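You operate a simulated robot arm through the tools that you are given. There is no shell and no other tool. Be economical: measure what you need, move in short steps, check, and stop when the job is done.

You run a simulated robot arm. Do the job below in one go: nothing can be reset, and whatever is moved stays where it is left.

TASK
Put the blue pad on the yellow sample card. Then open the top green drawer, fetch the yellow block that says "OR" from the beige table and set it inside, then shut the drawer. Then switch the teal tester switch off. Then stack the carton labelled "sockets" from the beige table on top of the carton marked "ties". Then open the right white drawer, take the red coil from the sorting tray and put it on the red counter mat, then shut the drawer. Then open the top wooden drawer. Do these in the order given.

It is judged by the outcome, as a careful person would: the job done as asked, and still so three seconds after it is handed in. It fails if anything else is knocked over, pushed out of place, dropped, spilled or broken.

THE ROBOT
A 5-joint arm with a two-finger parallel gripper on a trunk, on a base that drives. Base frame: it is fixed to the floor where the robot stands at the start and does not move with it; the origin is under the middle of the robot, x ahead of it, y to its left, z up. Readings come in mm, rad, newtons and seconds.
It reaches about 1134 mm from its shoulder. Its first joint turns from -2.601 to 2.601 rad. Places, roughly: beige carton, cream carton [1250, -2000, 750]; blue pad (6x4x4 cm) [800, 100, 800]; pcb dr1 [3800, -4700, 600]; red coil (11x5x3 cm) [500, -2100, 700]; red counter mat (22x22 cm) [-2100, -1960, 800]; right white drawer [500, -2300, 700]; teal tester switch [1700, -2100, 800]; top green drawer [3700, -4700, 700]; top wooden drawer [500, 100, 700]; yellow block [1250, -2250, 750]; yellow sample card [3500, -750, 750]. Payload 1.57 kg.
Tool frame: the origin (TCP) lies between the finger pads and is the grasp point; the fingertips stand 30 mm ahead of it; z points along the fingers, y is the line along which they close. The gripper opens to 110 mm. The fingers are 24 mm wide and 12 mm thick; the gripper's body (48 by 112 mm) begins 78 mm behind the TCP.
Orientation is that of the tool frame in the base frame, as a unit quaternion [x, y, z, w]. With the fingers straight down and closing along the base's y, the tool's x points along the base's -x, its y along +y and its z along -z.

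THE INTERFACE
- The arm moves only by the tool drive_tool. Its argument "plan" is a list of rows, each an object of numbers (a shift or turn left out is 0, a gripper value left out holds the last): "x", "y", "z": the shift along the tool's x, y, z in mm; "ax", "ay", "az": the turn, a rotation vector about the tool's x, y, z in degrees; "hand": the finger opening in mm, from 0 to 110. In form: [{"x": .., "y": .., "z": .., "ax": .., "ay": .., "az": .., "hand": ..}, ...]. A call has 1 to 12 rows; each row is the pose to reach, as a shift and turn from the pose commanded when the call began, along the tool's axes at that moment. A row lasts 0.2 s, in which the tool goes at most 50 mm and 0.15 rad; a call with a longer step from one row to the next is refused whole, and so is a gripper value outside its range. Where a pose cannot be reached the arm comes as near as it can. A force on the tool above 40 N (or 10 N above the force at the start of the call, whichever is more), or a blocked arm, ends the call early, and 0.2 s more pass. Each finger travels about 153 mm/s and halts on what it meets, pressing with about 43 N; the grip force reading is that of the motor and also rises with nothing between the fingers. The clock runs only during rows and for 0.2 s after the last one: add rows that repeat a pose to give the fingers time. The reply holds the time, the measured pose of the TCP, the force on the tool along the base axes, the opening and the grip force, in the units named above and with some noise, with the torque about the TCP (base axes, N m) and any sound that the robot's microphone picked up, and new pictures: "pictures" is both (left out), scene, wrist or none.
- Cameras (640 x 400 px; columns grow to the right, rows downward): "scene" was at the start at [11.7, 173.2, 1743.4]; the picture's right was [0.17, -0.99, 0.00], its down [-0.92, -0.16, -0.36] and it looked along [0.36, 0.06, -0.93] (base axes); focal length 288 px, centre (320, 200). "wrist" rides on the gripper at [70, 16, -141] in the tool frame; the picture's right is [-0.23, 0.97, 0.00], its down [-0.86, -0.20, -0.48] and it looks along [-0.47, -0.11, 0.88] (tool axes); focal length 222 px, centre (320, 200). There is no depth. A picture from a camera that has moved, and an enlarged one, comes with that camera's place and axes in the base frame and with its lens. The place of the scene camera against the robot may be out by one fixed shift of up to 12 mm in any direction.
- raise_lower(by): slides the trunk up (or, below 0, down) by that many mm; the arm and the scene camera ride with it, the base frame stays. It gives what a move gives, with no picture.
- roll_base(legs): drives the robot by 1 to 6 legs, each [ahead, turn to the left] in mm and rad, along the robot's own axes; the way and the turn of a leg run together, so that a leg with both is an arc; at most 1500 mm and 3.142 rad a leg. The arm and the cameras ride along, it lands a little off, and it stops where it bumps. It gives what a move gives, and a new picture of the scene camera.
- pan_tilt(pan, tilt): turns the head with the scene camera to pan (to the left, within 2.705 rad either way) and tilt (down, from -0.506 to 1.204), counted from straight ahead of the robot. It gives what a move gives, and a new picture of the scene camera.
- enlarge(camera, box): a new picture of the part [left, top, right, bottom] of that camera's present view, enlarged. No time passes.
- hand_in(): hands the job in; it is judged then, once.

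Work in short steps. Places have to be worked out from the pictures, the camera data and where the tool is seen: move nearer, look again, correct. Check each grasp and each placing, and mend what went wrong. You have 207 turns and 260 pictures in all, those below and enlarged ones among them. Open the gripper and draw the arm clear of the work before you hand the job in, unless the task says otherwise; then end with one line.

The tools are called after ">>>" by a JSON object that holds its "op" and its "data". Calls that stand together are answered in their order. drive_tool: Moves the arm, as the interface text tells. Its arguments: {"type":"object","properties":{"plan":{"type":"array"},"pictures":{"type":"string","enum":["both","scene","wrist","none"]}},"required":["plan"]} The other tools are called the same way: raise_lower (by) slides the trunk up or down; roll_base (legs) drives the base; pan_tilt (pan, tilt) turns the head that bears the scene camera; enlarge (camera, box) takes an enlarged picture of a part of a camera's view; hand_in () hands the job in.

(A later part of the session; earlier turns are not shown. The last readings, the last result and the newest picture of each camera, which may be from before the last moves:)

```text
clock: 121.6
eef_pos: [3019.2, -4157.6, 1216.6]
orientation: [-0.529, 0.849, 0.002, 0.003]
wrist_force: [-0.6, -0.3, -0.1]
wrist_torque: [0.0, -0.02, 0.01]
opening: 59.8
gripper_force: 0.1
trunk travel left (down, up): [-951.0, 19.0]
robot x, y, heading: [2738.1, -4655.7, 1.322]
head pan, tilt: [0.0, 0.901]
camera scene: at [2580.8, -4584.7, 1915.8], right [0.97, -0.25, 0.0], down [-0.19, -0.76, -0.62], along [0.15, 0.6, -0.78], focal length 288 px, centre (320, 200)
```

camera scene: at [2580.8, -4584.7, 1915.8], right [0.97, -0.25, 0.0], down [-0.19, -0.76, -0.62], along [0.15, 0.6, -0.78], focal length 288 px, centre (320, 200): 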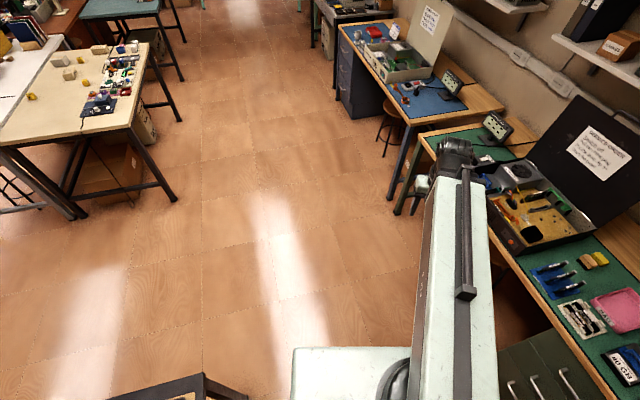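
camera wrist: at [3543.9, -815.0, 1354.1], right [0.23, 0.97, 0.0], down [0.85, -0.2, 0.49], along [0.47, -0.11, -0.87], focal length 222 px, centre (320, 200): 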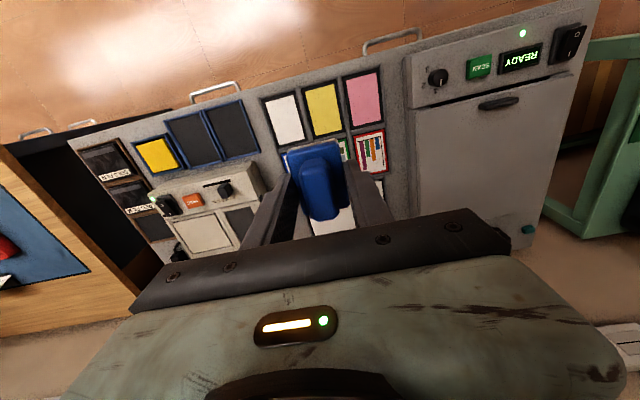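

Rotation was blocked; I look to the rear-left and rear to see what I touched.

>>> {"op": "pan_tilt", "data": {"pan": 2.7, "tilt": 1.1}}

>>> {"op": "pan_tilt", "data": {"pan": -2.6, "tilt": 1.1}}

```text
clock: 124.0
eef_pos: [3019.3, -4156.3, 1216.9]
orientation: [-0.529, 0.848, 0.002, 0.002]
wrist_force: [0.2, -0.4, 0.0]
wrist_torque: [0.0, 0.02, -0.03]
opening: 59.9
gripper_force: 0.0
trunk travel left (down, up): [-951.0, 19.0]
robot x, y, heading: [2734.2, -4653.9, 1.325]
head pan, tilt: [2.7, 1.1]
camera scene: at [2521.6, -4706.6, 1901.9], right [-0.77, 0.64, 0.0], down [0.57, 0.69, -0.45], along [-0.29, -0.35, -0.89], focal length 288 px, centre (320, 200)
```

scene: 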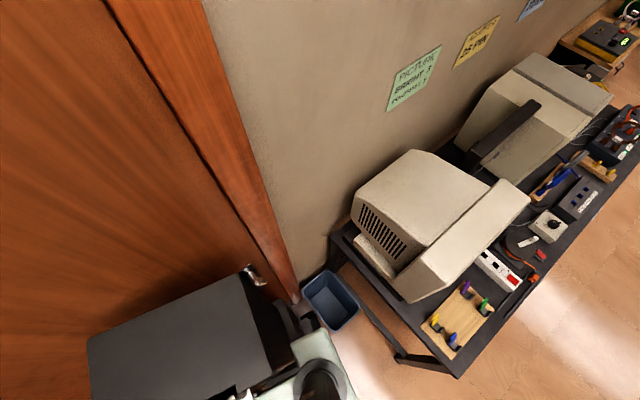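

```text
clock: 128.1
eef_pos: [3019.4, -4158.1, 1217.2]
orientation: [-0.529, 0.849, 0.002, 0.002]
wrist_force: [-1.1, -0.6, 0.5]
wrist_torque: [0.02, 0.01, -0.02]
opening: 59.7
gripper_force: 0.1
trunk travel left (down, up): [-951.0, 19.0]
robot x, y, heading: [2735.8, -4655.9, 1.319]
head pan, tilt: [-2.601, 1.1]
camera scene: at [2580.1, -4718.3, 1901.9], right [-0.96, -0.29, 0.0], down [-0.26, 0.85, -0.45], along [0.13, -0.43, -0.89], focal length 288 px, centre (320, 200)
```

scene: 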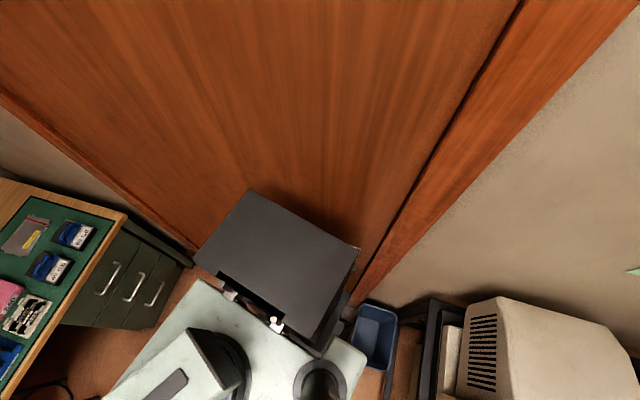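

The robot's rear box only touched the wall/door; nothing displaced. I pull forward, turn to about -0.42 and back off a little, so the arm points obliquely at the handle.

>>> {"op": "roll_base", "data": {"legs": [[320, 0], [0, -1.74], [-200, 0]]}}

>>> {"op": "pan_tilt", "data": {"pan": 0.0, "tilt": 0.8}}

```text
clock: 135.6
eef_pos: [3065.4, -4636.8, 1218.4]
orientation: [0.31, 0.951, -0.001, 0.003]
wrist_force: [0.2, 1.0, 0.0]
wrist_torque: [-0.06, -0.03, 0.01]
opening: 59.9
gripper_force: 0.1
trunk travel left (down, up): [-951.0, 19.0]
robot x, y, heading: [2630.1, -4272.6, -0.414]
head pan, tilt: [-2.601, 1.1]
camera scene: at [2591.9, -4102.0, 1901.8], right [-0.13, 0.99, 0.0], down [0.88, 0.11, -0.45], along [-0.45, -0.06, -0.89], focal length 288 px, centre (320, 200)
```

scene: 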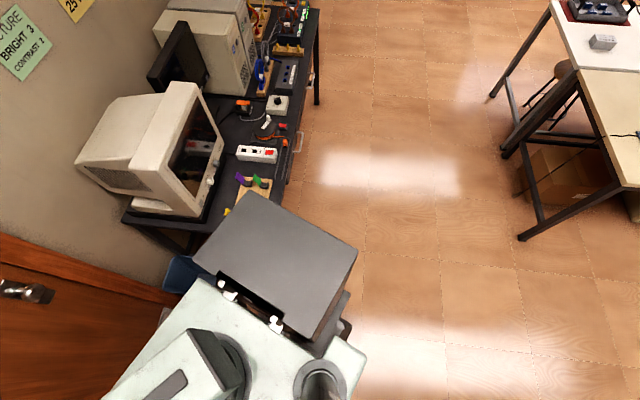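

```text
clock: 137.9
eef_pos: [3068.0, -4637.5, 1216.8]
orientation: [0.311, 0.951, -0.001, 0.002]
wrist_force: [0.1, 0.5, 0.5]
wrist_torque: [-0.03, -0.03, -0.06]
opening: 59.9
gripper_force: 0.0
trunk travel left (down, up): [-951.0, 19.0]
robot x, y, heading: [2628.4, -4266.6, -0.41]
head pan, tilt: [0.0, 0.799]
camera scene: at [2729.7, -4127.6, 1923.6], right [-0.4, -0.92, 0.0], down [-0.66, 0.29, -0.7], along [0.64, -0.28, -0.72], focal length 288 px, centre (320, 200)
```

scene: 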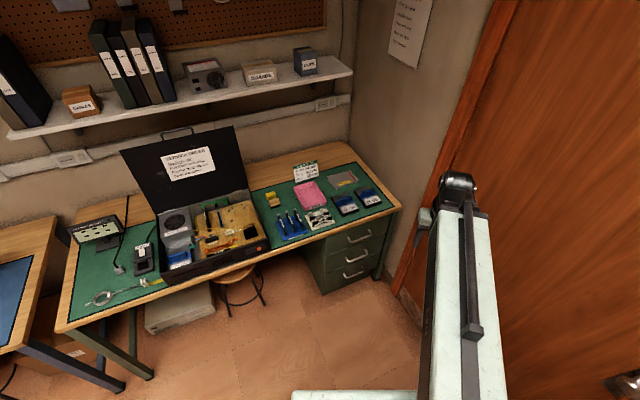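

>>> {"op": "enlarge", "data": {"camera": "scene", "box": [280, 170, 440, 300]}}

```text
3.08 times, centred on (360, 235) of scene
camera zoom: at [2729.7, -4127.6, 1923.6], right [-0.4, -0.92, 0.0], down [-0.66, 0.29, -0.7], along [0.64, -0.28, -0.72], focal length 886 px, centre (197, 92)
```

zoom: 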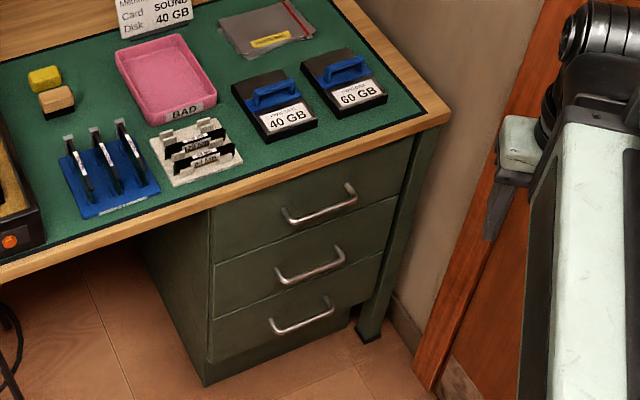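

Handle bar is at about (3480, -4686, 690). I extend the arm to the radial line toward it and align the tool's yaw.

>>> {"op": "drive_tool", "data": {"plan": [{"x": -36, "y": 30, "az": -3}, {"x": -72, "y": 60, "az": -6}, {"x": -108, "y": 90, "az": -8}, {"x": -144, "y": 120, "az": -10}, {"x": -180, "y": 150, "az": -10}, {"x": -216, "y": 179, "az": -10}, {"x": -216, "y": 179, "az": -10}], "pictures": "none"}}

>>> {"op": "drive_tool", "data": {"plan": [{"ay": -8}, {"ay": -16}, {"ay": -24}, {"ay": -32}, {"ay": -40}, {"ay": -48}, {"ay": -56}, {"ay": -64}, {"ay": -72}, {"ay": -80}, {"ay": -88}, {"ay": -90}]}}

```text
clock: 139.5
eef_pos: [3346.8, -4621.7, 1217.7]
orientation: [0.226, 0.974, -0.001, 0.002]
wrist_force: [0.9, 0.2, 0.5]
wrist_torque: [0.01, 0.01, 0.01]
opening: 60.0
gripper_force: 0.1
trunk travel left (down, up): [-951.0, 19.0]
robot x, y, heading: [2627.6, -4266.4, -0.413]
head pan, tilt: [0.0, 0.799]
```

```text
clock: 142.1
eef_pos: [3352.8, -4632.5, 1453.9]
orientation: [0.133, 0.696, -0.191, 0.679]
wrist_force: [-1.5, 0.2, 0.1]
wrist_torque: [0.16, -0.05, -0.05]
opening: 60.1
gripper_force: 0.0
out of reach, approached as far as the arm can: row 2, 3, 4, 5, 6, 7, 8, 9, 10, 11, 12
trunk travel left (down, up): [-951.0, 19.0]
robot x, y, heading: [2628.1, -4268.0, -0.411]
head pan, tilt: [0.0, 0.799]
camera scene: at [2729.7, -4127.8, 1923.7], right [-0.4, -0.92, 0.0], down [-0.66, 0.29, -0.7], along [0.64, -0.28, -0.72], focal length 288 px, centre (320, 200)
camera wrist: at [3230.5, -4560.0, 1384.1], right [0.44, 0.89, 0.14], down [-0.48, 0.1, 0.87], along [0.76, -0.45, 0.47], focal length 222 px, centre (320, 200)
```

scene: 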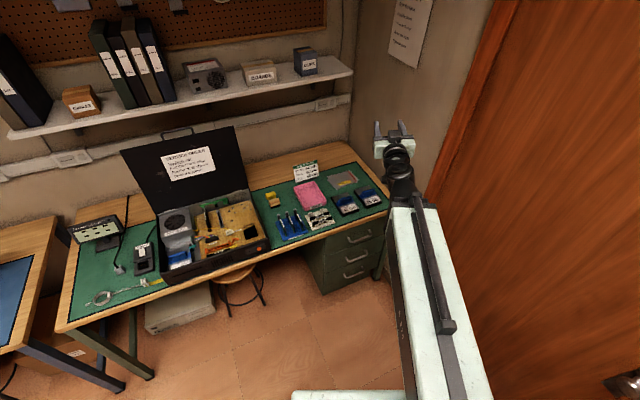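
wrist: 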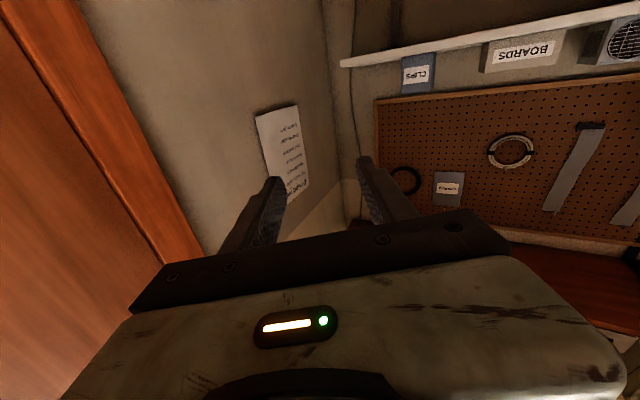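

Tool is horizontal. Now spin it 90° so the fingers close vertically.

>>> {"op": "drive_tool", "data": {"plan": [{"az": 8}, {"az": 16}, {"az": 24}, {"az": 32}, {"az": 40}, {"az": 48}, {"az": 56}, {"az": 64}, {"az": 72}, {"az": 80}, {"az": 88}, {"az": 90}], "pictures": "none"}}

>>> {"op": "raise_lower", "data": {"by": -600}}

>>> {"op": "enlarge", "data": {"camera": "wrist", "box": [0, 0, 640, 400]}}

```text
clock: 144.7
eef_pos: [3356.6, -4624.6, 1458.4]
orientation: [0.598, 0.372, 0.376, 0.602]
wrist_force: [-0.1, 0.2, 0.6]
wrist_torque: [0.01, -0.03, 0.01]
opening: 60.0
gripper_force: 0.1
out of reach, approached as far as the arm can: row 2, 3, 4, 5, 6, 7, 8, 9, 10, 11, 12
trunk travel left (down, up): [-951.0, 19.0]
robot x, y, heading: [2623.2, -4268.6, -0.416]
head pan, tilt: [0.0, 0.799]
```

```text
refused: -600 is not a number from -400 to 400
```

```text
1.00 times, centred on (320, 200) of wrist (not enlarged: the box is as wide or as high as the picture)
camera zoom: at [3260.3, -4499.5, 1472.6], right [-0.11, -0.2, 0.97], down [-0.8, -0.56, -0.21], along [0.58, -0.81, -0.1], focal length 222 px, centre (320, 200)
```

zoom: 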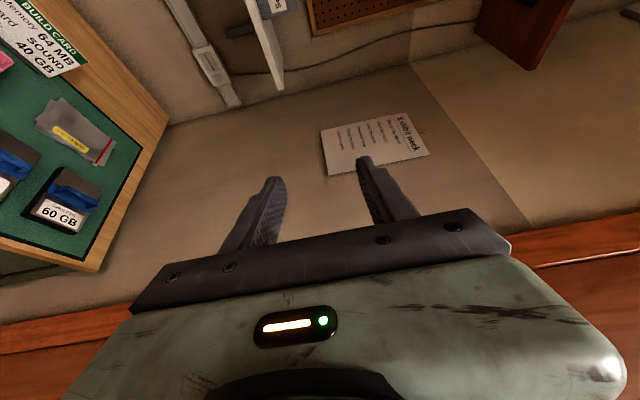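

Lower the trunk in two stages to handle height.

>>> {"op": "raise_lower", "data": {"by": -400}}

>>> {"op": "raise_lower", "data": {"by": -330}}

>>> {"op": "drive_tool", "data": {"plan": [{"hand": 70}]}}

```text
clock: 148.6
eef_pos: [3356.5, -4626.2, 1057.6]
orientation: [0.597, 0.373, 0.375, 0.603]
wrist_force: [-0.1, -0.3, 0.1]
wrist_torque: [0.01, -0.01, -0.02]
opening: 59.8
gripper_force: 0.0
trunk travel left (down, up): [-551.0, 419.0]
robot x, y, heading: [2629.2, -4267.1, -0.41]
head pan, tilt: [0.0, 0.799]
```

```text
clock: 151.8
eef_pos: [3357.0, -4625.5, 726.7]
orientation: [0.597, 0.373, 0.376, 0.603]
wrist_force: [0.4, -0.1, -0.1]
wrist_torque: [-0.01, 0.02, 0.0]
opening: 60.0
gripper_force: 0.0
trunk travel left (down, up): [-221.0, 749.0]
robot x, y, heading: [2628.2, -4269.4, -0.417]
head pan, tilt: [0.0, 0.799]
```

```text
clock: 152.2
eef_pos: [3356.4, -4625.9, 726.4]
orientation: [0.597, 0.372, 0.377, 0.602]
wrist_force: [0.6, -0.3, -0.5]
wrist_torque: [0.0, -0.01, 0.0]
opening: 70.1
gripper_force: 0.0
trunk travel left (down, up): [-221.0, 749.0]
robot x, y, heading: [2628.7, -4269.5, -0.41]
head pan, tilt: [0.0, 0.799]
camera scene: at [2729.8, -4127.6, 1193.7], right [-0.4, -0.92, 0.0], down [-0.66, 0.29, -0.7], along [0.64, -0.28, -0.72], focal length 288 px, centre (320, 200)
camera wrist: at [3260.3, -4499.5, 742.5], right [-0.11, -0.2, 0.97], down [-0.8, -0.56, -0.2], along [0.58, -0.81, -0.1], focal length 222 px, centre (320, 200)
```

scene: 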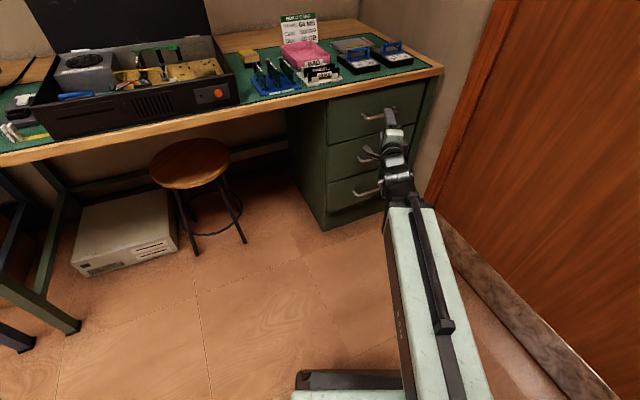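
wrist: 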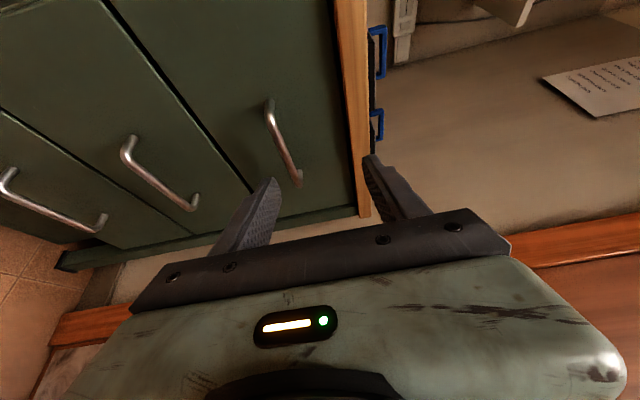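

Handle is in view at about (3479, -4677, 685). Lower the trunk 40 mm and advance most of the way.

>>> {"op": "raise_lower", "data": {"by": -40}}

>>> {"op": "drive_tool", "data": {"plan": [{"z": 40, "x": 2}, {"z": 75, "x": 4}, {"z": 75, "x": 4}], "pictures": "wrist"}}

```text
clock: 153.1
eef_pos: [3357.0, -4624.7, 687.7]
orientation: [0.598, 0.373, 0.376, 0.602]
wrist_force: [-0.3, -0.7, 1.0]
wrist_torque: [-0.04, -0.02, -0.04]
opening: 69.9
gripper_force: 0.0
trunk travel left (down, up): [-181.0, 789.0]
robot x, y, heading: [2627.8, -4269.0, -0.41]
head pan, tilt: [0.0, 0.799]
```

```text
clock: 153.8
eef_pos: [3425.7, -4654.7, 686.3]
orientation: [0.596, 0.374, 0.377, 0.602]
wrist_force: [-0.2, 0.6, 0.2]
wrist_torque: [-0.03, 0.04, 0.01]
opening: 70.0
gripper_force: 0.0
trunk travel left (down, up): [-181.0, 789.0]
robot x, y, heading: [2625.3, -4269.8, -0.416]
head pan, tilt: [0.0, 0.799]
camera wrist: at [3327.9, -4528.8, 702.4], right [-0.11, -0.2, 0.97], down [-0.8, -0.56, -0.2], along [0.59, -0.8, -0.1], focal length 222 px, centre (320, 200)
```

wrist: 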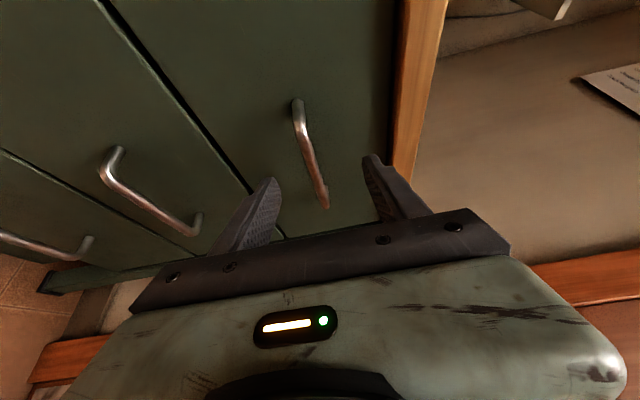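

Bar lies between the fingers. Advance 46 mm and close.

>>> {"op": "drive_tool", "data": {"plan": [{"z": 25}, {"z": 46}, {"z": 46}, {"z": 46, "hand": 50}, {"z": 46, "hand": 30}, {"z": 46, "hand": 10}, {"z": 46, "hand": 0}, {"z": 46, "hand": 0}], "pictures": "wrist"}}

```text
clock: 155.4
eef_pos: [3466.7, -4673.2, 679.2]
orientation: [0.603, 0.378, 0.372, 0.596]
wrist_force: [-1.0, 6.3, -33.3]
wrist_torque: [-0.01, 0.77, -0.68]
opening: 11.8
gripper_force: 29.0
trunk travel left (down, up): [-181.0, 789.0]
robot x, y, heading: [2623.7, -4270.1, -0.418]
head pan, tilt: [0.0, 0.799]
stopped in row 7: the force on the tool passed its limit at 50 N (the readings are from after the stop); the commanded pose is now the measured one
camera wrist: at [3371.4, -4548.9, 697.5], right [-0.09, -0.21, 0.97], down [-0.81, -0.56, -0.19], along [0.58, -0.8, -0.12], focal length 222 px, centre (320, 200)
```

wrist: 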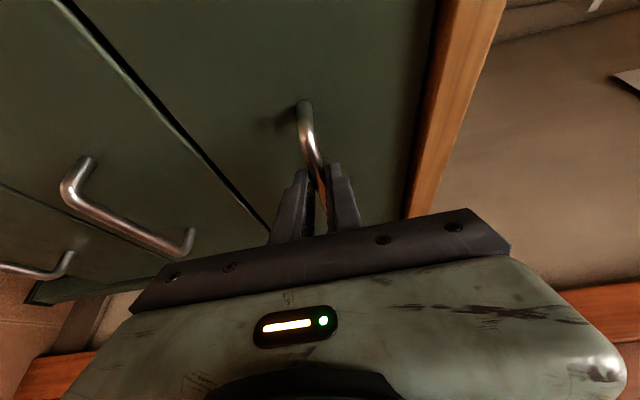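

The bar is caught slightly low; lower the trunk 6 mm to relax and close fully.

>>> {"op": "raise_lower", "data": {"by": -6}}

>>> {"op": "drive_tool", "data": {"plan": [{"hand": 0}, {"hand": 0}, {"hand": 0}], "pictures": "none"}}

```text
clock: 156.0
eef_pos: [3466.2, -4673.1, 678.1]
orientation: [0.6, 0.375, 0.374, 0.599]
wrist_force: [1.0, -6.5, -3.0]
wrist_torque: [0.02, -0.02, 0.43]
opening: 11.8
gripper_force: 28.8
trunk travel left (down, up): [-175.0, 795.0]
robot x, y, heading: [2628.0, -4269.1, -0.415]
head pan, tilt: [0.0, 0.799]
```

```text
clock: 156.8
eef_pos: [3464.8, -4674.1, 680.3]
orientation: [0.6, 0.376, 0.374, 0.599]
wrist_force: [1.5, -11.7, 8.4]
wrist_torque: [-0.11, -0.17, 0.08]
opening: 12.1
gripper_force: 28.5
trunk travel left (down, up): [-175.0, 795.0]
robot x, y, heading: [2629.5, -4272.4, -0.414]
head pan, tilt: [0.0, 0.799]
```

Gripped. Pull along -x slowly with matching yaw.

>>> {"op": "drive_tool", "data": {"plan": [{"z": -9, "x": -4.4, "ay": -0.3}, {"z": -18, "x": -8.8, "ay": -0.6}, {"z": -36, "x": -17.6, "ay": -1.2}, {"z": -54, "x": -26.3, "ay": -1.8}, {"z": -72, "x": -35.1, "ay": -2.4}, {"z": -90, "x": -43.9, "ay": -3.1}, {"z": -108, "x": -52.7, "ay": -3.7}, {"z": -126, "x": -61.5, "ay": -4.4}, {"z": -144, "x": -70.2, "ay": -5.1}, {"z": -162, "x": -79, "ay": -5.8}, {"z": -180, "x": -87.8, "ay": -6.6}, {"z": -180, "x": -87.8, "ay": -6.6}]}}

```text
clock: 159.4
eef_pos: [3313.2, -4702.4, 679.0]
orientation: [0.621, 0.339, 0.336, 0.622]
wrist_force: [-0.8, 19.0, -3.3]
wrist_torque: [0.08, 0.06, 0.06]
opening: 11.8
gripper_force: 29.0
out of reach, approached as far as the arm can: row 8, 9, 10, 11, 12
trunk travel left (down, up): [-175.0, 795.0]
robot x, y, heading: [2625.8, -4270.5, -0.413]
head pan, tilt: [0.0, 0.799]
camera scene: at [2729.8, -4126.6, 1147.5], right [-0.4, -0.92, 0.0], down [-0.66, 0.29, -0.7], along [0.64, -0.28, -0.72], focal length 288 px, centre (320, 200)
camera wrist: at [3232.2, -4565.7, 695.5], right [-0.12, -0.19, 0.97], down [-0.87, -0.46, -0.2], along [0.48, -0.87, -0.11], focal length 222 px, centre (320, 200)
```

scene: 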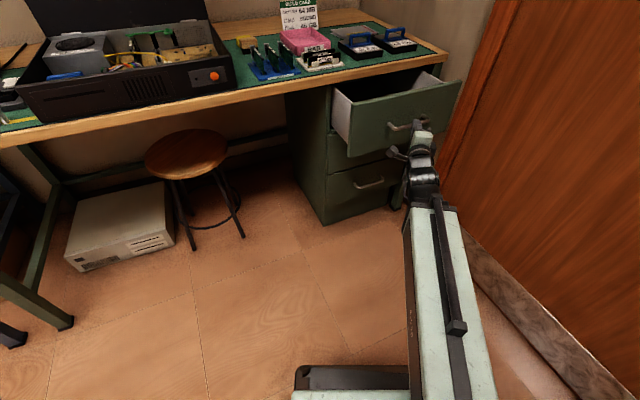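
wrist: 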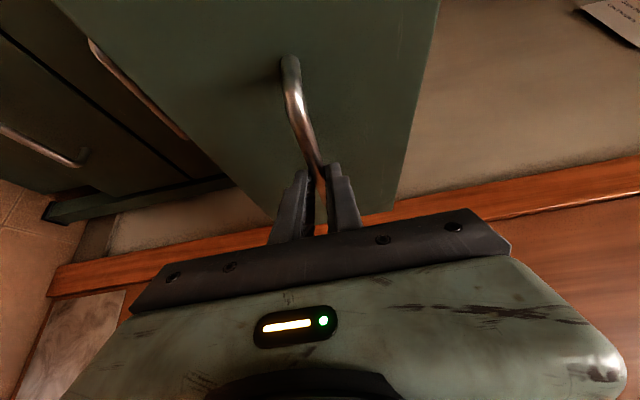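

Drawer is open about 150 mm. A reverse of 100 mm opens it further.

>>> {"op": "roll_base", "data": {"legs": [[-100, 0]]}}

```text
clock: 160.5
eef_pos: [3261.9, -4669.6, 677.7]
orientation: [0.622, 0.335, 0.334, 0.624]
wrist_force: [3.8, -1.3, 0.2]
wrist_torque: [0.11, -0.06, 0.94]
opening: 11.9
gripper_force: 29.3
trunk travel left (down, up): [-175.0, 795.0]
robot x, y, heading: [2576.0, -4230.3, -0.359]
head pan, tilt: [0.0, 0.799]
camera scene: at [2673.0, -4084.2, 1147.6], right [-0.35, -0.94, 0.0], down [-0.67, 0.25, -0.7], along [0.65, -0.25, -0.72], focal length 288 px, centre (320, 200)
```

scene: 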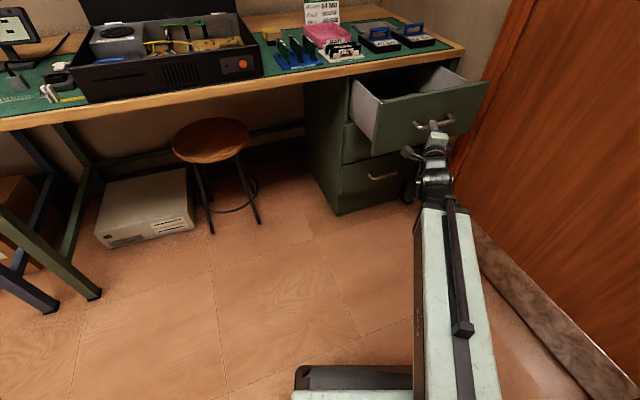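

Drawer is open about 205 mm. Release and reverse clear.

>>> {"op": "drive_tool", "data": {"plan": [{"hand": 30}, {"hand": 50}, {"hand": 50}], "pictures": "none"}}

>>> {"op": "roll_base", "data": {"legs": [[-150, 0]]}}

>>> {"op": "raise_lower", "data": {"by": 400}}

>>> {"op": "enlarge", "data": {"camera": "scene", "box": [0, 0, 640, 400]}}

```text
clock: 160.8
eef_pos: [3251.3, -4690.8, 680.4]
orientation: [0.624, 0.327, 0.326, 0.63]
wrist_force: [-0.3, 0.5, 0.4]
wrist_torque: [-0.01, 0.0, -0.12]
opening: 29.8
gripper_force: 0.1
trunk travel left (down, up): [-175.0, 795.0]
robot x, y, heading: [2579.9, -4229.7, -0.357]
head pan, tilt: [0.0, 0.799]
stopped in row 1: the arm was blocked; the commanded pose is now the measured one
```

```text
clock: 161.6
eef_pos: [3251.3, -4688.1, 681.0]
orientation: [0.624, 0.327, 0.328, 0.63]
wrist_force: [0.3, 0.8, -0.1]
wrist_torque: [-0.01, 0.02, 0.02]
opening: 30.2
gripper_force: 0.1
trunk travel left (down, up): [-175.0, 795.0]
robot x, y, heading: [2578.6, -4231.0, -0.354]
head pan, tilt: [0.0, 0.799]
stopped in leg 1: the robot was blocked; the commanded pose is now the measured one
camera scene: at [2671.7, -4082.9, 1147.6], right [-0.35, -0.94, 0.0], down [-0.67, 0.25, -0.7], along [0.65, -0.24, -0.72], focal length 288 px, centre (320, 200)
```

scene: 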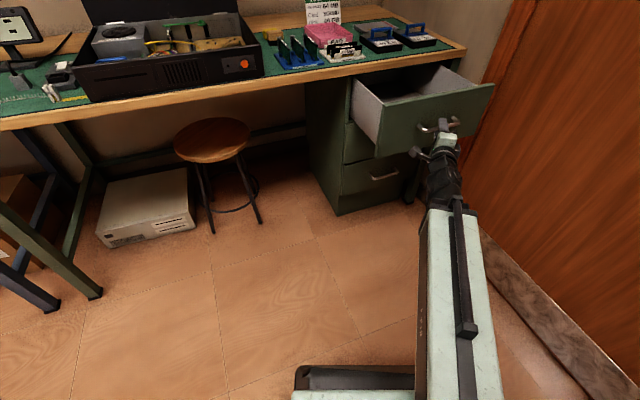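

```text
clock: 162.4
eef_pos: [3250.9, -4687.7, 705.1]
orientation: [0.629, 0.326, 0.323, 0.627]
wrist_force: [0.3, 9.8, -39.2]
wrist_torque: [0.7, 0.63, -0.3]
opening: 63.9
gripper_force: 18.9
trunk travel left (down, up): [-203.0, 767.0]
robot x, y, heading: [2579.5, -4228.7, -0.36]
head pan, tilt: [0.0, 0.799]
stopped: the force on the tool passed its limit at 47 N (the readings are from after the stop); the commanded pose is now the measured one
```

```text
1.00 times, centred on (320, 200) of scene (not enlarged: the box is as wide or as high as the picture)
camera zoom: at [2674.5, -4084.3, 1175.9], right [-0.35, -0.94, 0.0], down [-0.67, 0.25, -0.7], along [0.65, -0.24, -0.72], focal length 288 px, centre (320, 200)
```

zoom: 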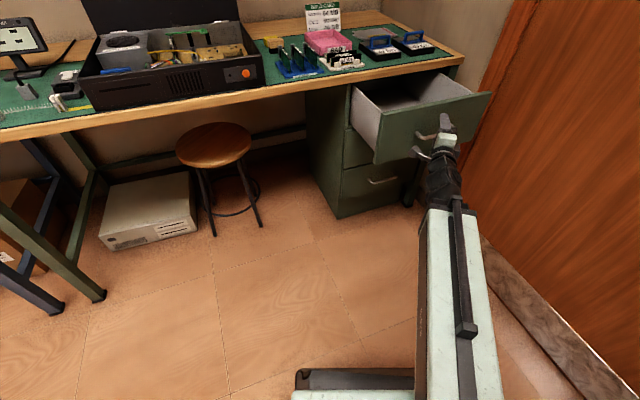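

The lower finger caught under the bar and something blocks the rear. Lower the trunk back, then look behind.

>>> {"op": "raise_lower", "data": {"by": -26}}

>>> {"op": "pan_tilt", "data": {"pan": -2.7, "tilt": 1.1}}

>>> {"op": "enlarge", "data": {"camera": "wrist", "box": [0, 0, 640, 400]}}

```text
clock: 163.1
eef_pos: [3251.9, -4686.5, 682.3]
orientation: [0.625, 0.327, 0.327, 0.628]
wrist_force: [0.0, -0.2, 0.0]
wrist_torque: [-0.02, 0.02, -0.03]
opening: 29.9
gripper_force: 0.0
trunk travel left (down, up): [-177.0, 793.0]
robot x, y, heading: [2576.3, -4227.7, -0.357]
head pan, tilt: [0.0, 0.799]
```

```text
clock: 165.5
eef_pos: [3251.0, -4687.6, 682.9]
orientation: [0.626, 0.327, 0.326, 0.628]
wrist_force: [-0.3, 0.1, 0.5]
wrist_torque: [0.01, -0.02, -0.02]
opening: 30.1
gripper_force: 0.1
trunk travel left (down, up): [-177.0, 793.0]
robot x, y, heading: [2576.7, -4230.0, -0.36]
head pan, tilt: [-2.7, 1.1]
camera scene: at [2533.2, -4060.0, 1128.5], right [-0.08, 1.0, 0.0], down [0.89, 0.08, -0.45], along [-0.45, -0.04, -0.89], focal length 288 px, centre (320, 200)
```

scene: 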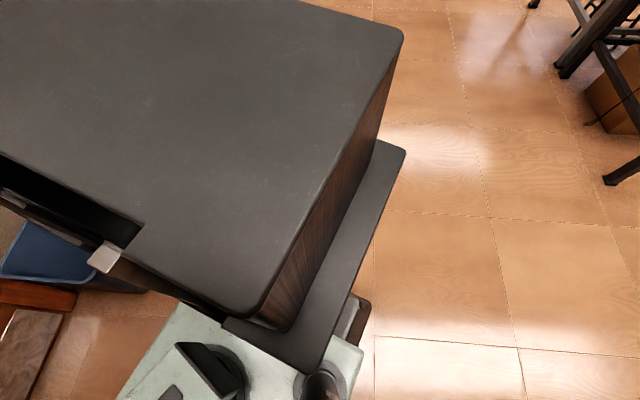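

```text
1.00 times, centred on (320, 200) of wrist (not enlarged: the box is as wide or as high as the picture)
camera zoom: at [3174.5, -4548.3, 698.4], right [-0.13, -0.18, 0.97], down [-0.88, -0.43, -0.2], along [0.45, -0.89, -0.11], focal length 222 px, centre (320, 200)
```

zoom: 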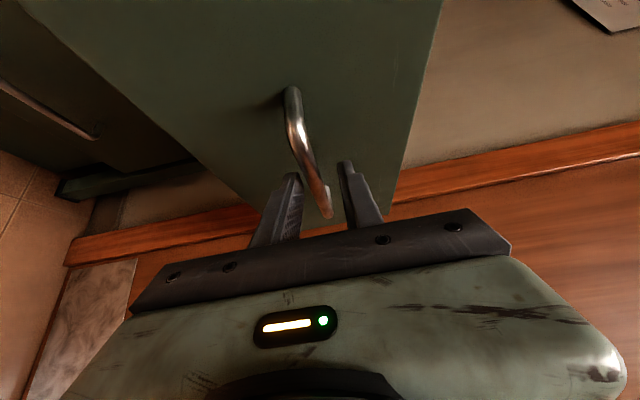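

Rear is close to the computer table leg. Turning slightly right swings the rear away and draws the gripper off the bar.

>>> {"op": "roll_base", "data": {"legs": [[-40, -0.06], [-120, 0]]}}

>>> {"op": "enlarge", "data": {"camera": "wrist", "box": [0, 0, 640, 400]}}

```text
clock: 166.2
eef_pos: [3250.1, -4687.9, 683.4]
orientation: [0.625, 0.326, 0.326, 0.629]
wrist_force: [-0.8, -0.5, 0.8]
wrist_torque: [-0.02, 0.01, -0.01]
opening: 30.2
gripper_force: 0.1
trunk travel left (down, up): [-177.0, 793.0]
robot x, y, heading: [2581.7, -4228.8, -0.358]
head pan, tilt: [-2.7, 1.1]
stopped in leg 1: the robot was blocked; the commanded pose is now the measured one
camera scene: at [2533.1, -4060.0, 1128.5], right [-0.08, 1.0, 0.0], down [0.89, 0.07, -0.45], along [-0.45, -0.04, -0.89], focal length 288 px, centre (320, 200)
```

scene: 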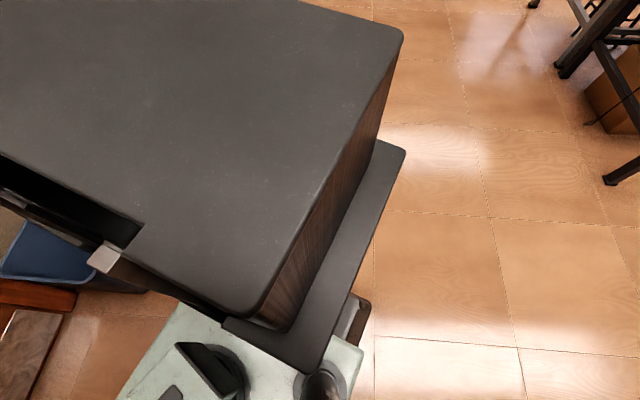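

```text
1.00 times, centred on (320, 200) of wrist (not enlarged: the box is as wide or as high as the picture)
camera zoom: at [3174.4, -4548.4, 698.4], right [-0.13, -0.18, 0.97], down [-0.88, -0.43, -0.2], along [0.45, -0.89, -0.11], focal length 222 px, centre (320, 200)
```

zoom: 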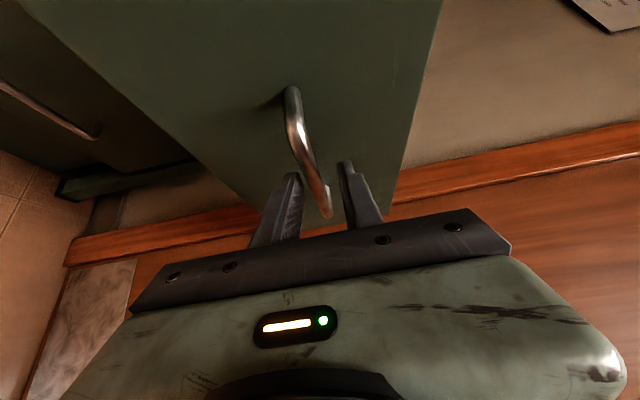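

Try a pure right turn.

>>> {"op": "roll_base", "data": {"legs": [[0, -0.08]]}}

```text
clock: 167.2
eef_pos: [3211.9, -4740.8, 682.7]
orientation: [0.639, 0.3, 0.301, 0.641]
wrist_force: [0.1, 0.1, -0.7]
wrist_torque: [0.01, -0.01, 0.03]
opening: 30.0
gripper_force: 0.1
trunk travel left (down, up): [-177.0, 793.0]
robot x, y, heading: [2585.2, -4229.5, -0.409]
head pan, tilt: [-2.7, 1.1]
stopped in leg 1: the robot was blocked; the commanded pose is now the measured one
camera scene: at [2544.9, -4056.6, 1128.5], right [-0.03, 1.0, 0.0], down [0.89, 0.03, -0.45], along [-0.45, -0.01, -0.89], focal length 288 px, centre (320, 200)
```

scene: 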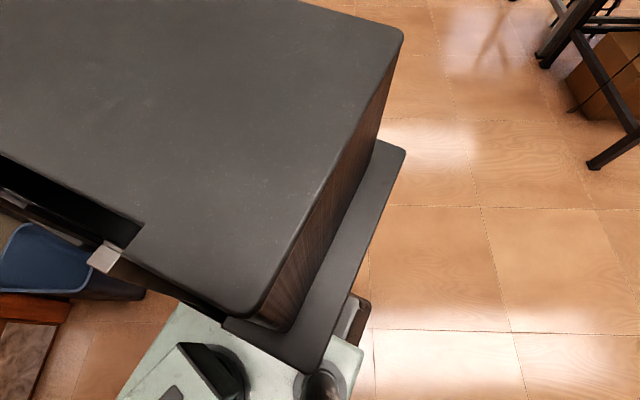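

>>> {"op": "enlarge", "data": {"camera": "wrist", "box": [0, 0, 640, 400]}}

>>> {"op": "pan_tilt", "data": {"pan": 0.0, "tilt": 0.8}}

```text
1.00 times, centred on (320, 200) of wrist (not enlarged: the box is as wide or as high as the picture)
camera zoom: at [3148.6, -4595.8, 698.6], right [-0.15, -0.17, 0.97], down [-0.91, -0.35, -0.2], along [0.38, -0.92, -0.11], focal length 222 px, centre (320, 200)
```

zoom: 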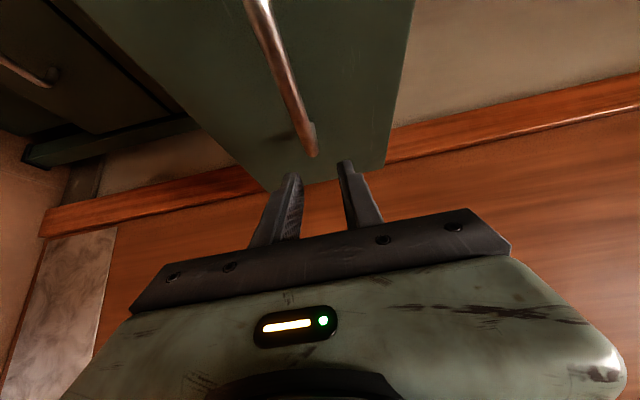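

```text
clock: 169.6
eef_pos: [3213.7, -4740.1, 682.2]
orientation: [0.639, 0.3, 0.301, 0.641]
wrist_force: [0.1, 0.0, -1.1]
wrist_torque: [0.04, 0.04, 0.0]
opening: 30.1
gripper_force: 0.1
trunk travel left (down, up): [-177.0, 793.0]
robot x, y, heading: [2577.5, -4230.8, -0.411]
head pan, tilt: [0.0, 0.799]
camera scene: at [2681.9, -4086.9, 1150.2], right [-0.4, -0.92, 0.0], down [-0.66, 0.29, -0.7], along [0.64, -0.28, -0.72], focal length 288 px, centre (320, 200)
```

scene: 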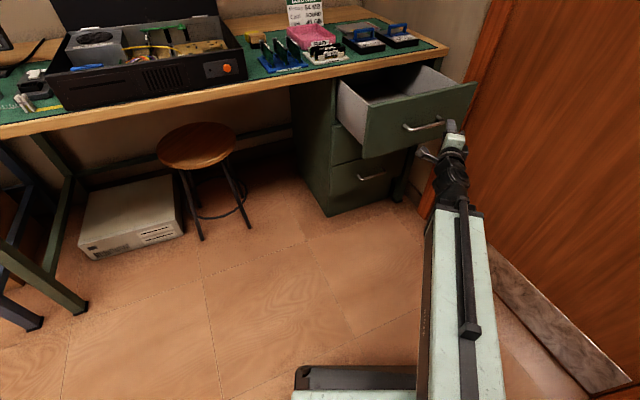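

Gripper is off the bar. Raise the trunk in two stages, checking.

>>> {"op": "raise_lower", "data": {"by": 120}}

```text
clock: 171.1
eef_pos: [3213.9, -4741.1, 802.7]
orientation: [0.639, 0.3, 0.301, 0.641]
wrist_force: [0.3, -0.2, -0.2]
wrist_torque: [-0.02, 0.01, 0.0]
opening: 30.2
gripper_force: 0.0
trunk travel left (down, up): [-297.0, 673.0]
robot x, y, heading: [2579.5, -4227.9, -0.415]
head pan, tilt: [0.0, 0.799]
```

>>> {"op": "raise_lower", "data": {"by": 400}}

>>> {"op": "pan_tilt", "data": {"pan": -2.5, "tilt": 1.1}}

```text
clock: 174.9
eef_pos: [3213.5, -4739.9, 1203.0]
orientation: [0.639, 0.3, 0.302, 0.641]
wrist_force: [0.1, 0.0, 0.0]
wrist_torque: [-0.01, 0.0, 0.0]
opening: 30.1
gripper_force: 0.2
trunk travel left (down, up): [-697.0, 273.0]
robot x, y, heading: [2578.6, -4225.4, -0.416]
head pan, tilt: [0.0, 0.799]
```

```text
clock: 177.2
eef_pos: [3213.2, -4741.1, 1202.5]
orientation: [0.639, 0.3, 0.301, 0.641]
wrist_force: [0.7, 1.0, -0.3]
wrist_torque: [0.02, -0.01, 0.03]
opening: 30.0
gripper_force: 0.1
trunk travel left (down, up): [-697.0, 273.0]
robot x, y, heading: [2578.8, -4229.8, -0.41]
head pan, tilt: [-2.499, 1.1]
camera scene: at [2546.6, -4069.2, 1648.5], right [-0.23, 0.97, 0.0], down [0.87, 0.2, -0.45], along [-0.44, -0.1, -0.89], focal length 288 px, centre (320, 200)
```

scene: 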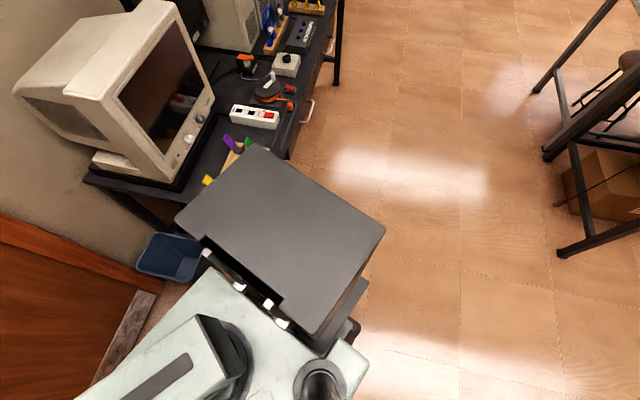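

The rear right corner sits by the computer table's edge. Raise fully, go forward, then turn left to face north and drive to the beige table.

>>> {"op": "raise_lower", "data": {"by": 260}}

>>> {"op": "roll_base", "data": {"legs": [[150, 0], [0, 1.985]]}}

>>> {"op": "pan_tilt", "data": {"pan": -1.57, "tilt": 0.8}}

```text
clock: 179.9
eef_pos: [3213.7, -4739.6, 1462.9]
orientation: [0.639, 0.3, 0.301, 0.641]
wrist_force: [0.4, 0.1, 0.0]
wrist_torque: [-0.01, -0.05, -0.03]
opening: 29.9
gripper_force: 0.1
trunk travel left (down, up): [-957.0, 13.0]
robot x, y, heading: [2580.4, -4228.9, -0.409]
head pan, tilt: [-2.499, 1.1]
```

```text
clock: 182.2
eef_pos: [3400.9, -4730.3, 1462.3]
orientation: [0.623, 0.333, 0.335, 0.624]
wrist_force: [0.5, 0.0, 0.7]
wrist_torque: [0.0, -0.01, 0.04]
opening: 29.9
gripper_force: 0.1
trunk travel left (down, up): [-957.0, 13.0]
robot x, y, heading: [2716.6, -4283.6, -0.328]
head pan, tilt: [-2.499, 1.1]
stopped in leg 2: the robot was blocked; the commanded pose is now the measured one
camera scene: at [2669.8, -4132.4, 1908.5], right [-0.31, 0.95, 0.0], down [0.85, 0.27, -0.45], along [-0.43, -0.14, -0.89], focal length 288 px, centre (320, 200)
```

scene: 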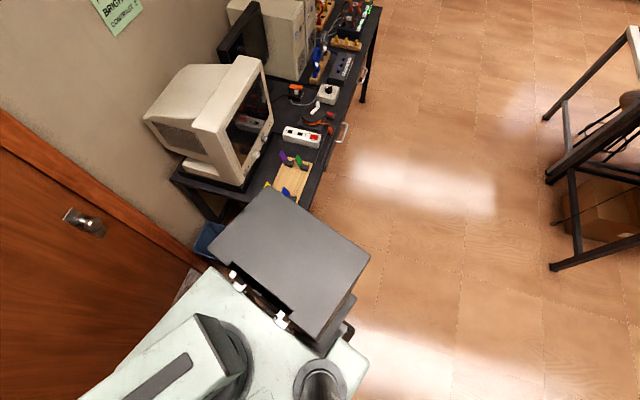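

```text
clock: 183.4
eef_pos: [3400.4, -4730.7, 1462.3]
orientation: [0.622, 0.333, 0.335, 0.624]
wrist_force: [0.5, -0.7, 0.0]
wrist_torque: [-0.01, -0.01, -0.02]
opening: 30.2
gripper_force: 0.0
trunk travel left (down, up): [-957.0, 13.0]
robot x, y, heading: [2719.0, -4285.5, -0.322]
head pan, tilt: [-1.571, 0.799]
camera scene: at [2703.9, -4189.3, 1930.2], right [-0.95, 0.32, 0.0], down [0.23, 0.68, -0.7], along [-0.23, -0.66, -0.72], focal length 288 px, centre (320, 200)
```

scene: 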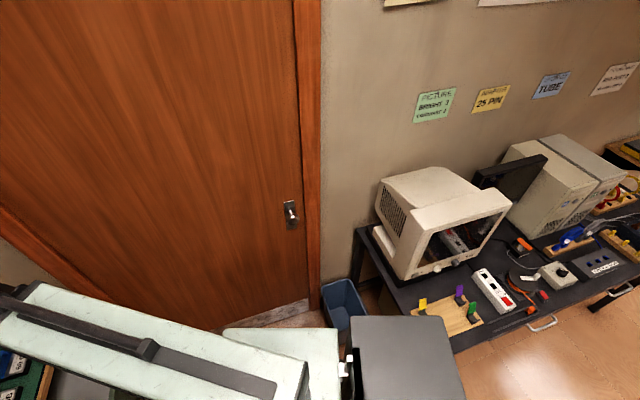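

Rear would again touch the table when turning left; instead turn a bit right and back out to the north-west.

>>> {"op": "roll_base", "data": {"legs": [[0, -0.36], [-700, 0]]}}

```text
clock: 184.5
eef_pos: [3334.0, -4819.6, 1463.0]
orientation: [0.644, 0.289, 0.292, 0.645]
wrist_force: [-0.9, 0.2, 0.0]
wrist_torque: [-0.01, 0.0, -0.04]
opening: 29.9
gripper_force: 0.1
trunk travel left (down, up): [-957.0, 13.0]
robot x, y, heading: [2717.5, -4281.9, -0.43]
head pan, tilt: [-1.571, 0.799]
stopped in leg 1: the robot was blocked; the commanded pose is now the measured one
camera scene: at [2714.3, -4187.1, 1930.2], right [-0.91, 0.42, 0.0], down [0.3, 0.65, -0.7], along [-0.29, -0.63, -0.72], focal length 288 px, centre (320, 200)
```

scene: 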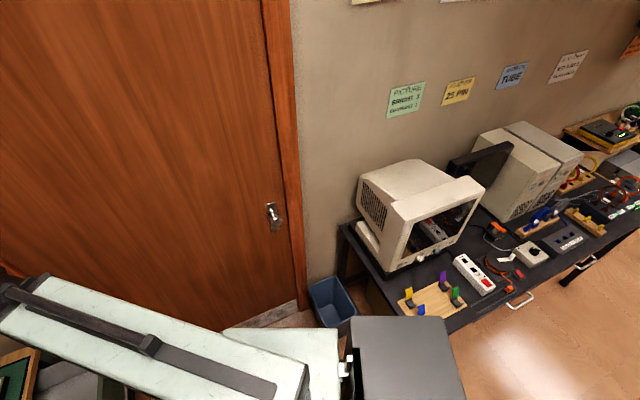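

Likely the extended hand is near the wall. I fold the tool back to straight down (needed anyway) and retract.

>>> {"op": "drive_tool", "data": {"plan": [{"az": -8}, {"az": -16}, {"az": -24}, {"az": -32}, {"az": -40}, {"az": -48}, {"az": -56}, {"az": -64}, {"az": -72}, {"az": -80}, {"az": -88}, {"az": -90}], "pictures": "none"}}

>>> {"op": "drive_tool", "data": {"plan": [{"ay": 8, "x": 5}, {"ay": 16, "x": 15}, {"ay": 24, "x": 30}, {"ay": 32, "x": 60}, {"ay": 40, "x": 90}, {"ay": 48, "x": 120}, {"ay": 56, "x": 150}, {"ay": 64, "x": 180}, {"ay": 72, "x": 200}, {"ay": 80, "x": 220}, {"ay": 88, "x": 235}, {"ay": 90, "x": 235}], "pictures": "none"}}

```text
clock: 187.1
eef_pos: [3334.9, -4817.0, 1462.8]
orientation: [0.25, 0.66, -0.25, 0.662]
wrist_force: [-0.1, -0.3, 0.0]
wrist_torque: [0.02, 0.0, -0.01]
opening: 29.9
gripper_force: 0.0
trunk travel left (down, up): [-957.0, 13.0]
robot x, y, heading: [2716.0, -4285.7, -0.432]
head pan, tilt: [-1.571, 0.799]
```

```text
clock: 189.7
eef_pos: [3334.9, -4817.9, 1224.0]
orientation: [0.353, 0.935, 0.0, 0.0]
wrist_force: [0.4, 0.7, 0.0]
wrist_torque: [0.0, 0.0, -0.03]
opening: 30.1
gripper_force: 0.0
out of reach, approached as far as the arm can: row 1, 2, 3, 4, 5, 6, 7, 8, 9, 10, 11, 12
trunk travel left (down, up): [-957.0, 13.0]
robot x, y, heading: [2717.9, -4284.5, -0.433]
head pan, tilt: [-1.571, 0.799]
```

>>> {"op": "drive_tool", "data": {"plan": [{"x": 45}, {"x": 90}, {"x": 135}, {"x": 180}, {"x": 225}, {"x": 235}, {"x": 235}], "pictures": "none"}}

>>> {"op": "roll_base", "data": {"legs": [[0, -0.3]]}}

```text
clock: 191.3
eef_pos: [3157.4, -4661.8, 1222.9]
orientation: [0.353, 0.935, 0.0, 0.002]
wrist_force: [-0.2, 0.3, 0.1]
wrist_torque: [0.01, 0.0, 0.01]
opening: 30.1
gripper_force: 0.2
trunk travel left (down, up): [-957.0, 13.0]
robot x, y, heading: [2716.4, -4285.9, -0.429]
head pan, tilt: [-1.571, 0.799]
```

```text
clock: 192.6
eef_pos: [3025.1, -4777.3, 1224.4]
orientation: [0.492, 0.87, 0.0, 0.002]
wrist_force: [0.3, -0.1, -0.5]
wrist_torque: [-0.05, 0.01, 0.01]
opening: 30.1
gripper_force: 0.0
trunk travel left (down, up): [-957.0, 13.0]
robot x, y, heading: [2719.7, -4285.8, -0.728]
head pan, tilt: [-1.571, 0.799]
camera scene: at [2745.3, -4189.4, 1930.3], right [-0.75, 0.67, 0.0], down [0.48, 0.54, -0.7], along [-0.46, -0.52, -0.72], focal length 288 px, centre (320, 200)
```

scene: 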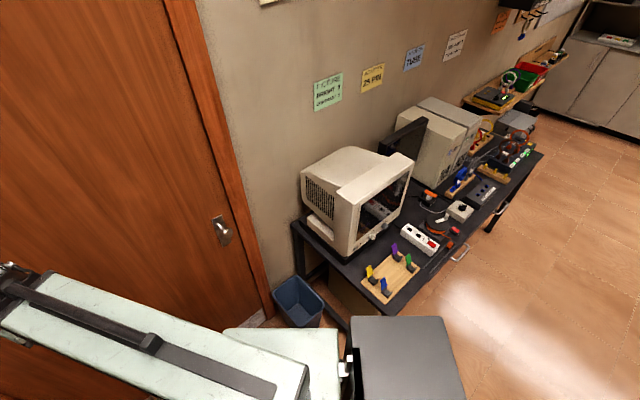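

Now back out to the north-west and turn to face the beige table.

>>> {"op": "roll_base", "data": {"legs": [[-600, 0], [0, 2.6]]}}

>>> {"op": "pan_tilt", "data": {"pan": 0.15, "tilt": 0.6}}

```text
clock: 202.4
eef_pos: [2184.3, -3324.2, 1224.2]
orientation: [0.752, -0.659, -0.002, 0.001]
wrist_force: [0.4, -0.6, 0.1]
wrist_torque: [0.04, -0.01, -0.03]
opening: 30.0
gripper_force: 0.1
trunk travel left (down, up): [-957.0, 13.0]
robot x, y, heading: [2282.3, -3892.9, 1.996]
head pan, tilt: [-1.571, 0.799]
camera scene: at [2217.7, -3971.9, 1930.2], right [0.41, -0.91, 0.0], down [-0.65, -0.3, -0.7], along [0.63, 0.29, -0.72], focal length 288 px, centre (320, 200)
```

scene: 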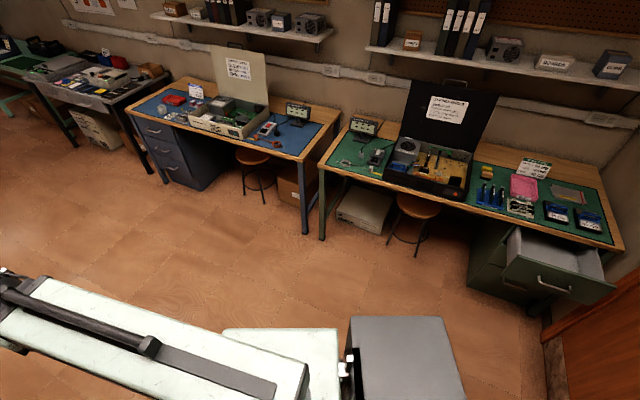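

```text
clock: 204.1
eef_pos: [2184.3, -3322.9, 1223.9]
orientation: [0.752, -0.659, -0.002, 0.0]
wrist_force: [-0.6, 0.5, -0.2]
wrist_torque: [-0.03, 0.01, 0.01]
opening: 29.9
gripper_force: 0.1
trunk travel left (down, up): [-957.0, 13.0]
robot x, y, heading: [2279.6, -3890.8, 1.999]
head pan, tilt: [0.15, 0.6]
camera scene: at [2095.5, -3930.1, 1947.1], right [0.84, 0.55, 0.0], down [0.31, -0.47, -0.83], along [-0.45, 0.69, -0.57], focal length 288 px, centre (320, 200)
```

scene: 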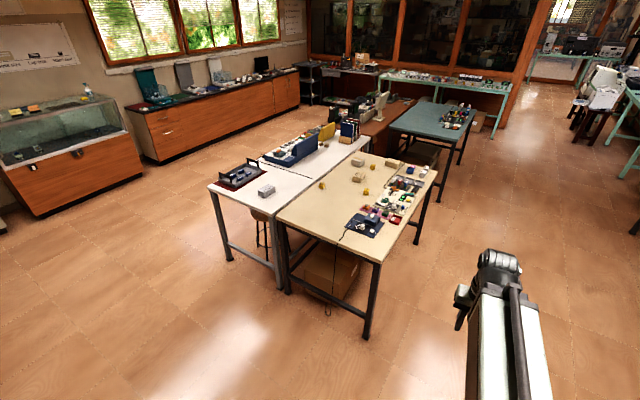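

The green drawer is seen open. Drive up alongside the beige table's east side and face it.

>>> {"op": "roll_base", "data": {"legs": [[0, -0.43], [1500, 0], [150, 0], [0, 1.571]]}}

>>> {"op": "pan_tilt", "data": {"pan": 0.0, "tilt": 0.75}}

```text
clock: 217.7
eef_pos: [1796.3, -2057.3, 1225.1]
orientation: [0.985, -0.173, -0.002, 0.001]
wrist_force: [-0.4, 0.1, -0.3]
wrist_torque: [-0.03, 0.02, 0.01]
opening: 30.0
gripper_force: 0.1
trunk travel left (down, up): [-957.0, 13.0]
robot x, y, heading: [2348.4, -2225.0, 3.084]
head pan, tilt: [0.15, 0.6]
camera scene: at [2295.4, -2404.2, 1947.3], right [-0.09, 1.0, 0.0], down [0.56, 0.05, -0.83], along [-0.82, -0.08, -0.56], focal length 288 px, centre (320, 200)
```

scene: 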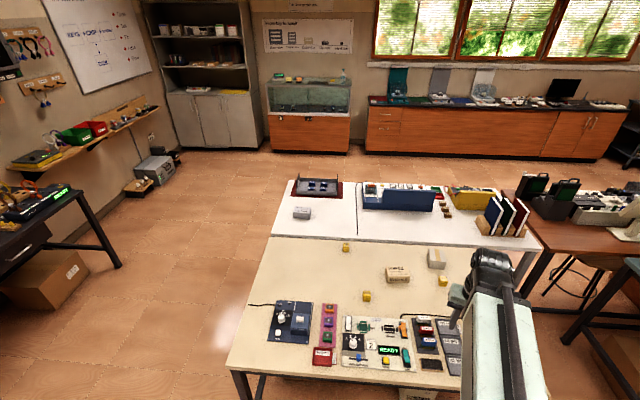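

```text
clock: 218.4
eef_pos: [1797.4, -2058.2, 1224.9]
orientation: [0.985, -0.173, -0.002, 0.001]
wrist_force: [-0.6, -0.5, -0.2]
wrist_torque: [-0.02, 0.03, 0.03]
opening: 29.8
gripper_force: 0.1
trunk travel left (down, up): [-957.0, 13.0]
robot x, y, heading: [2346.7, -2225.3, 3.084]
head pan, tilt: [0.0, 0.75]
camera scene: at [2299.4, -2391.9, 1934.3], right [0.06, 1.0, 0.0], down [0.68, -0.04, -0.73], along [-0.73, 0.04, -0.68], focal length 288 px, centre (320, 200)
```

scene: 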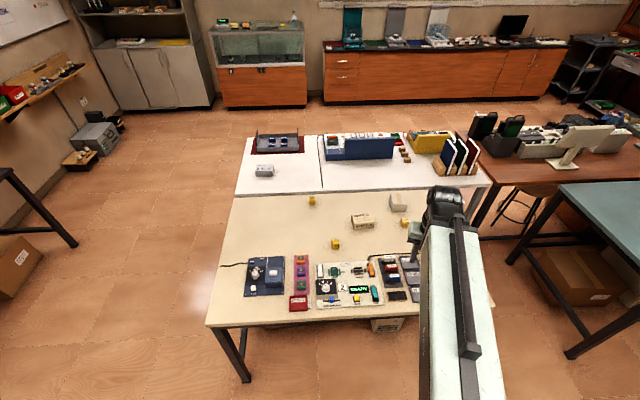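

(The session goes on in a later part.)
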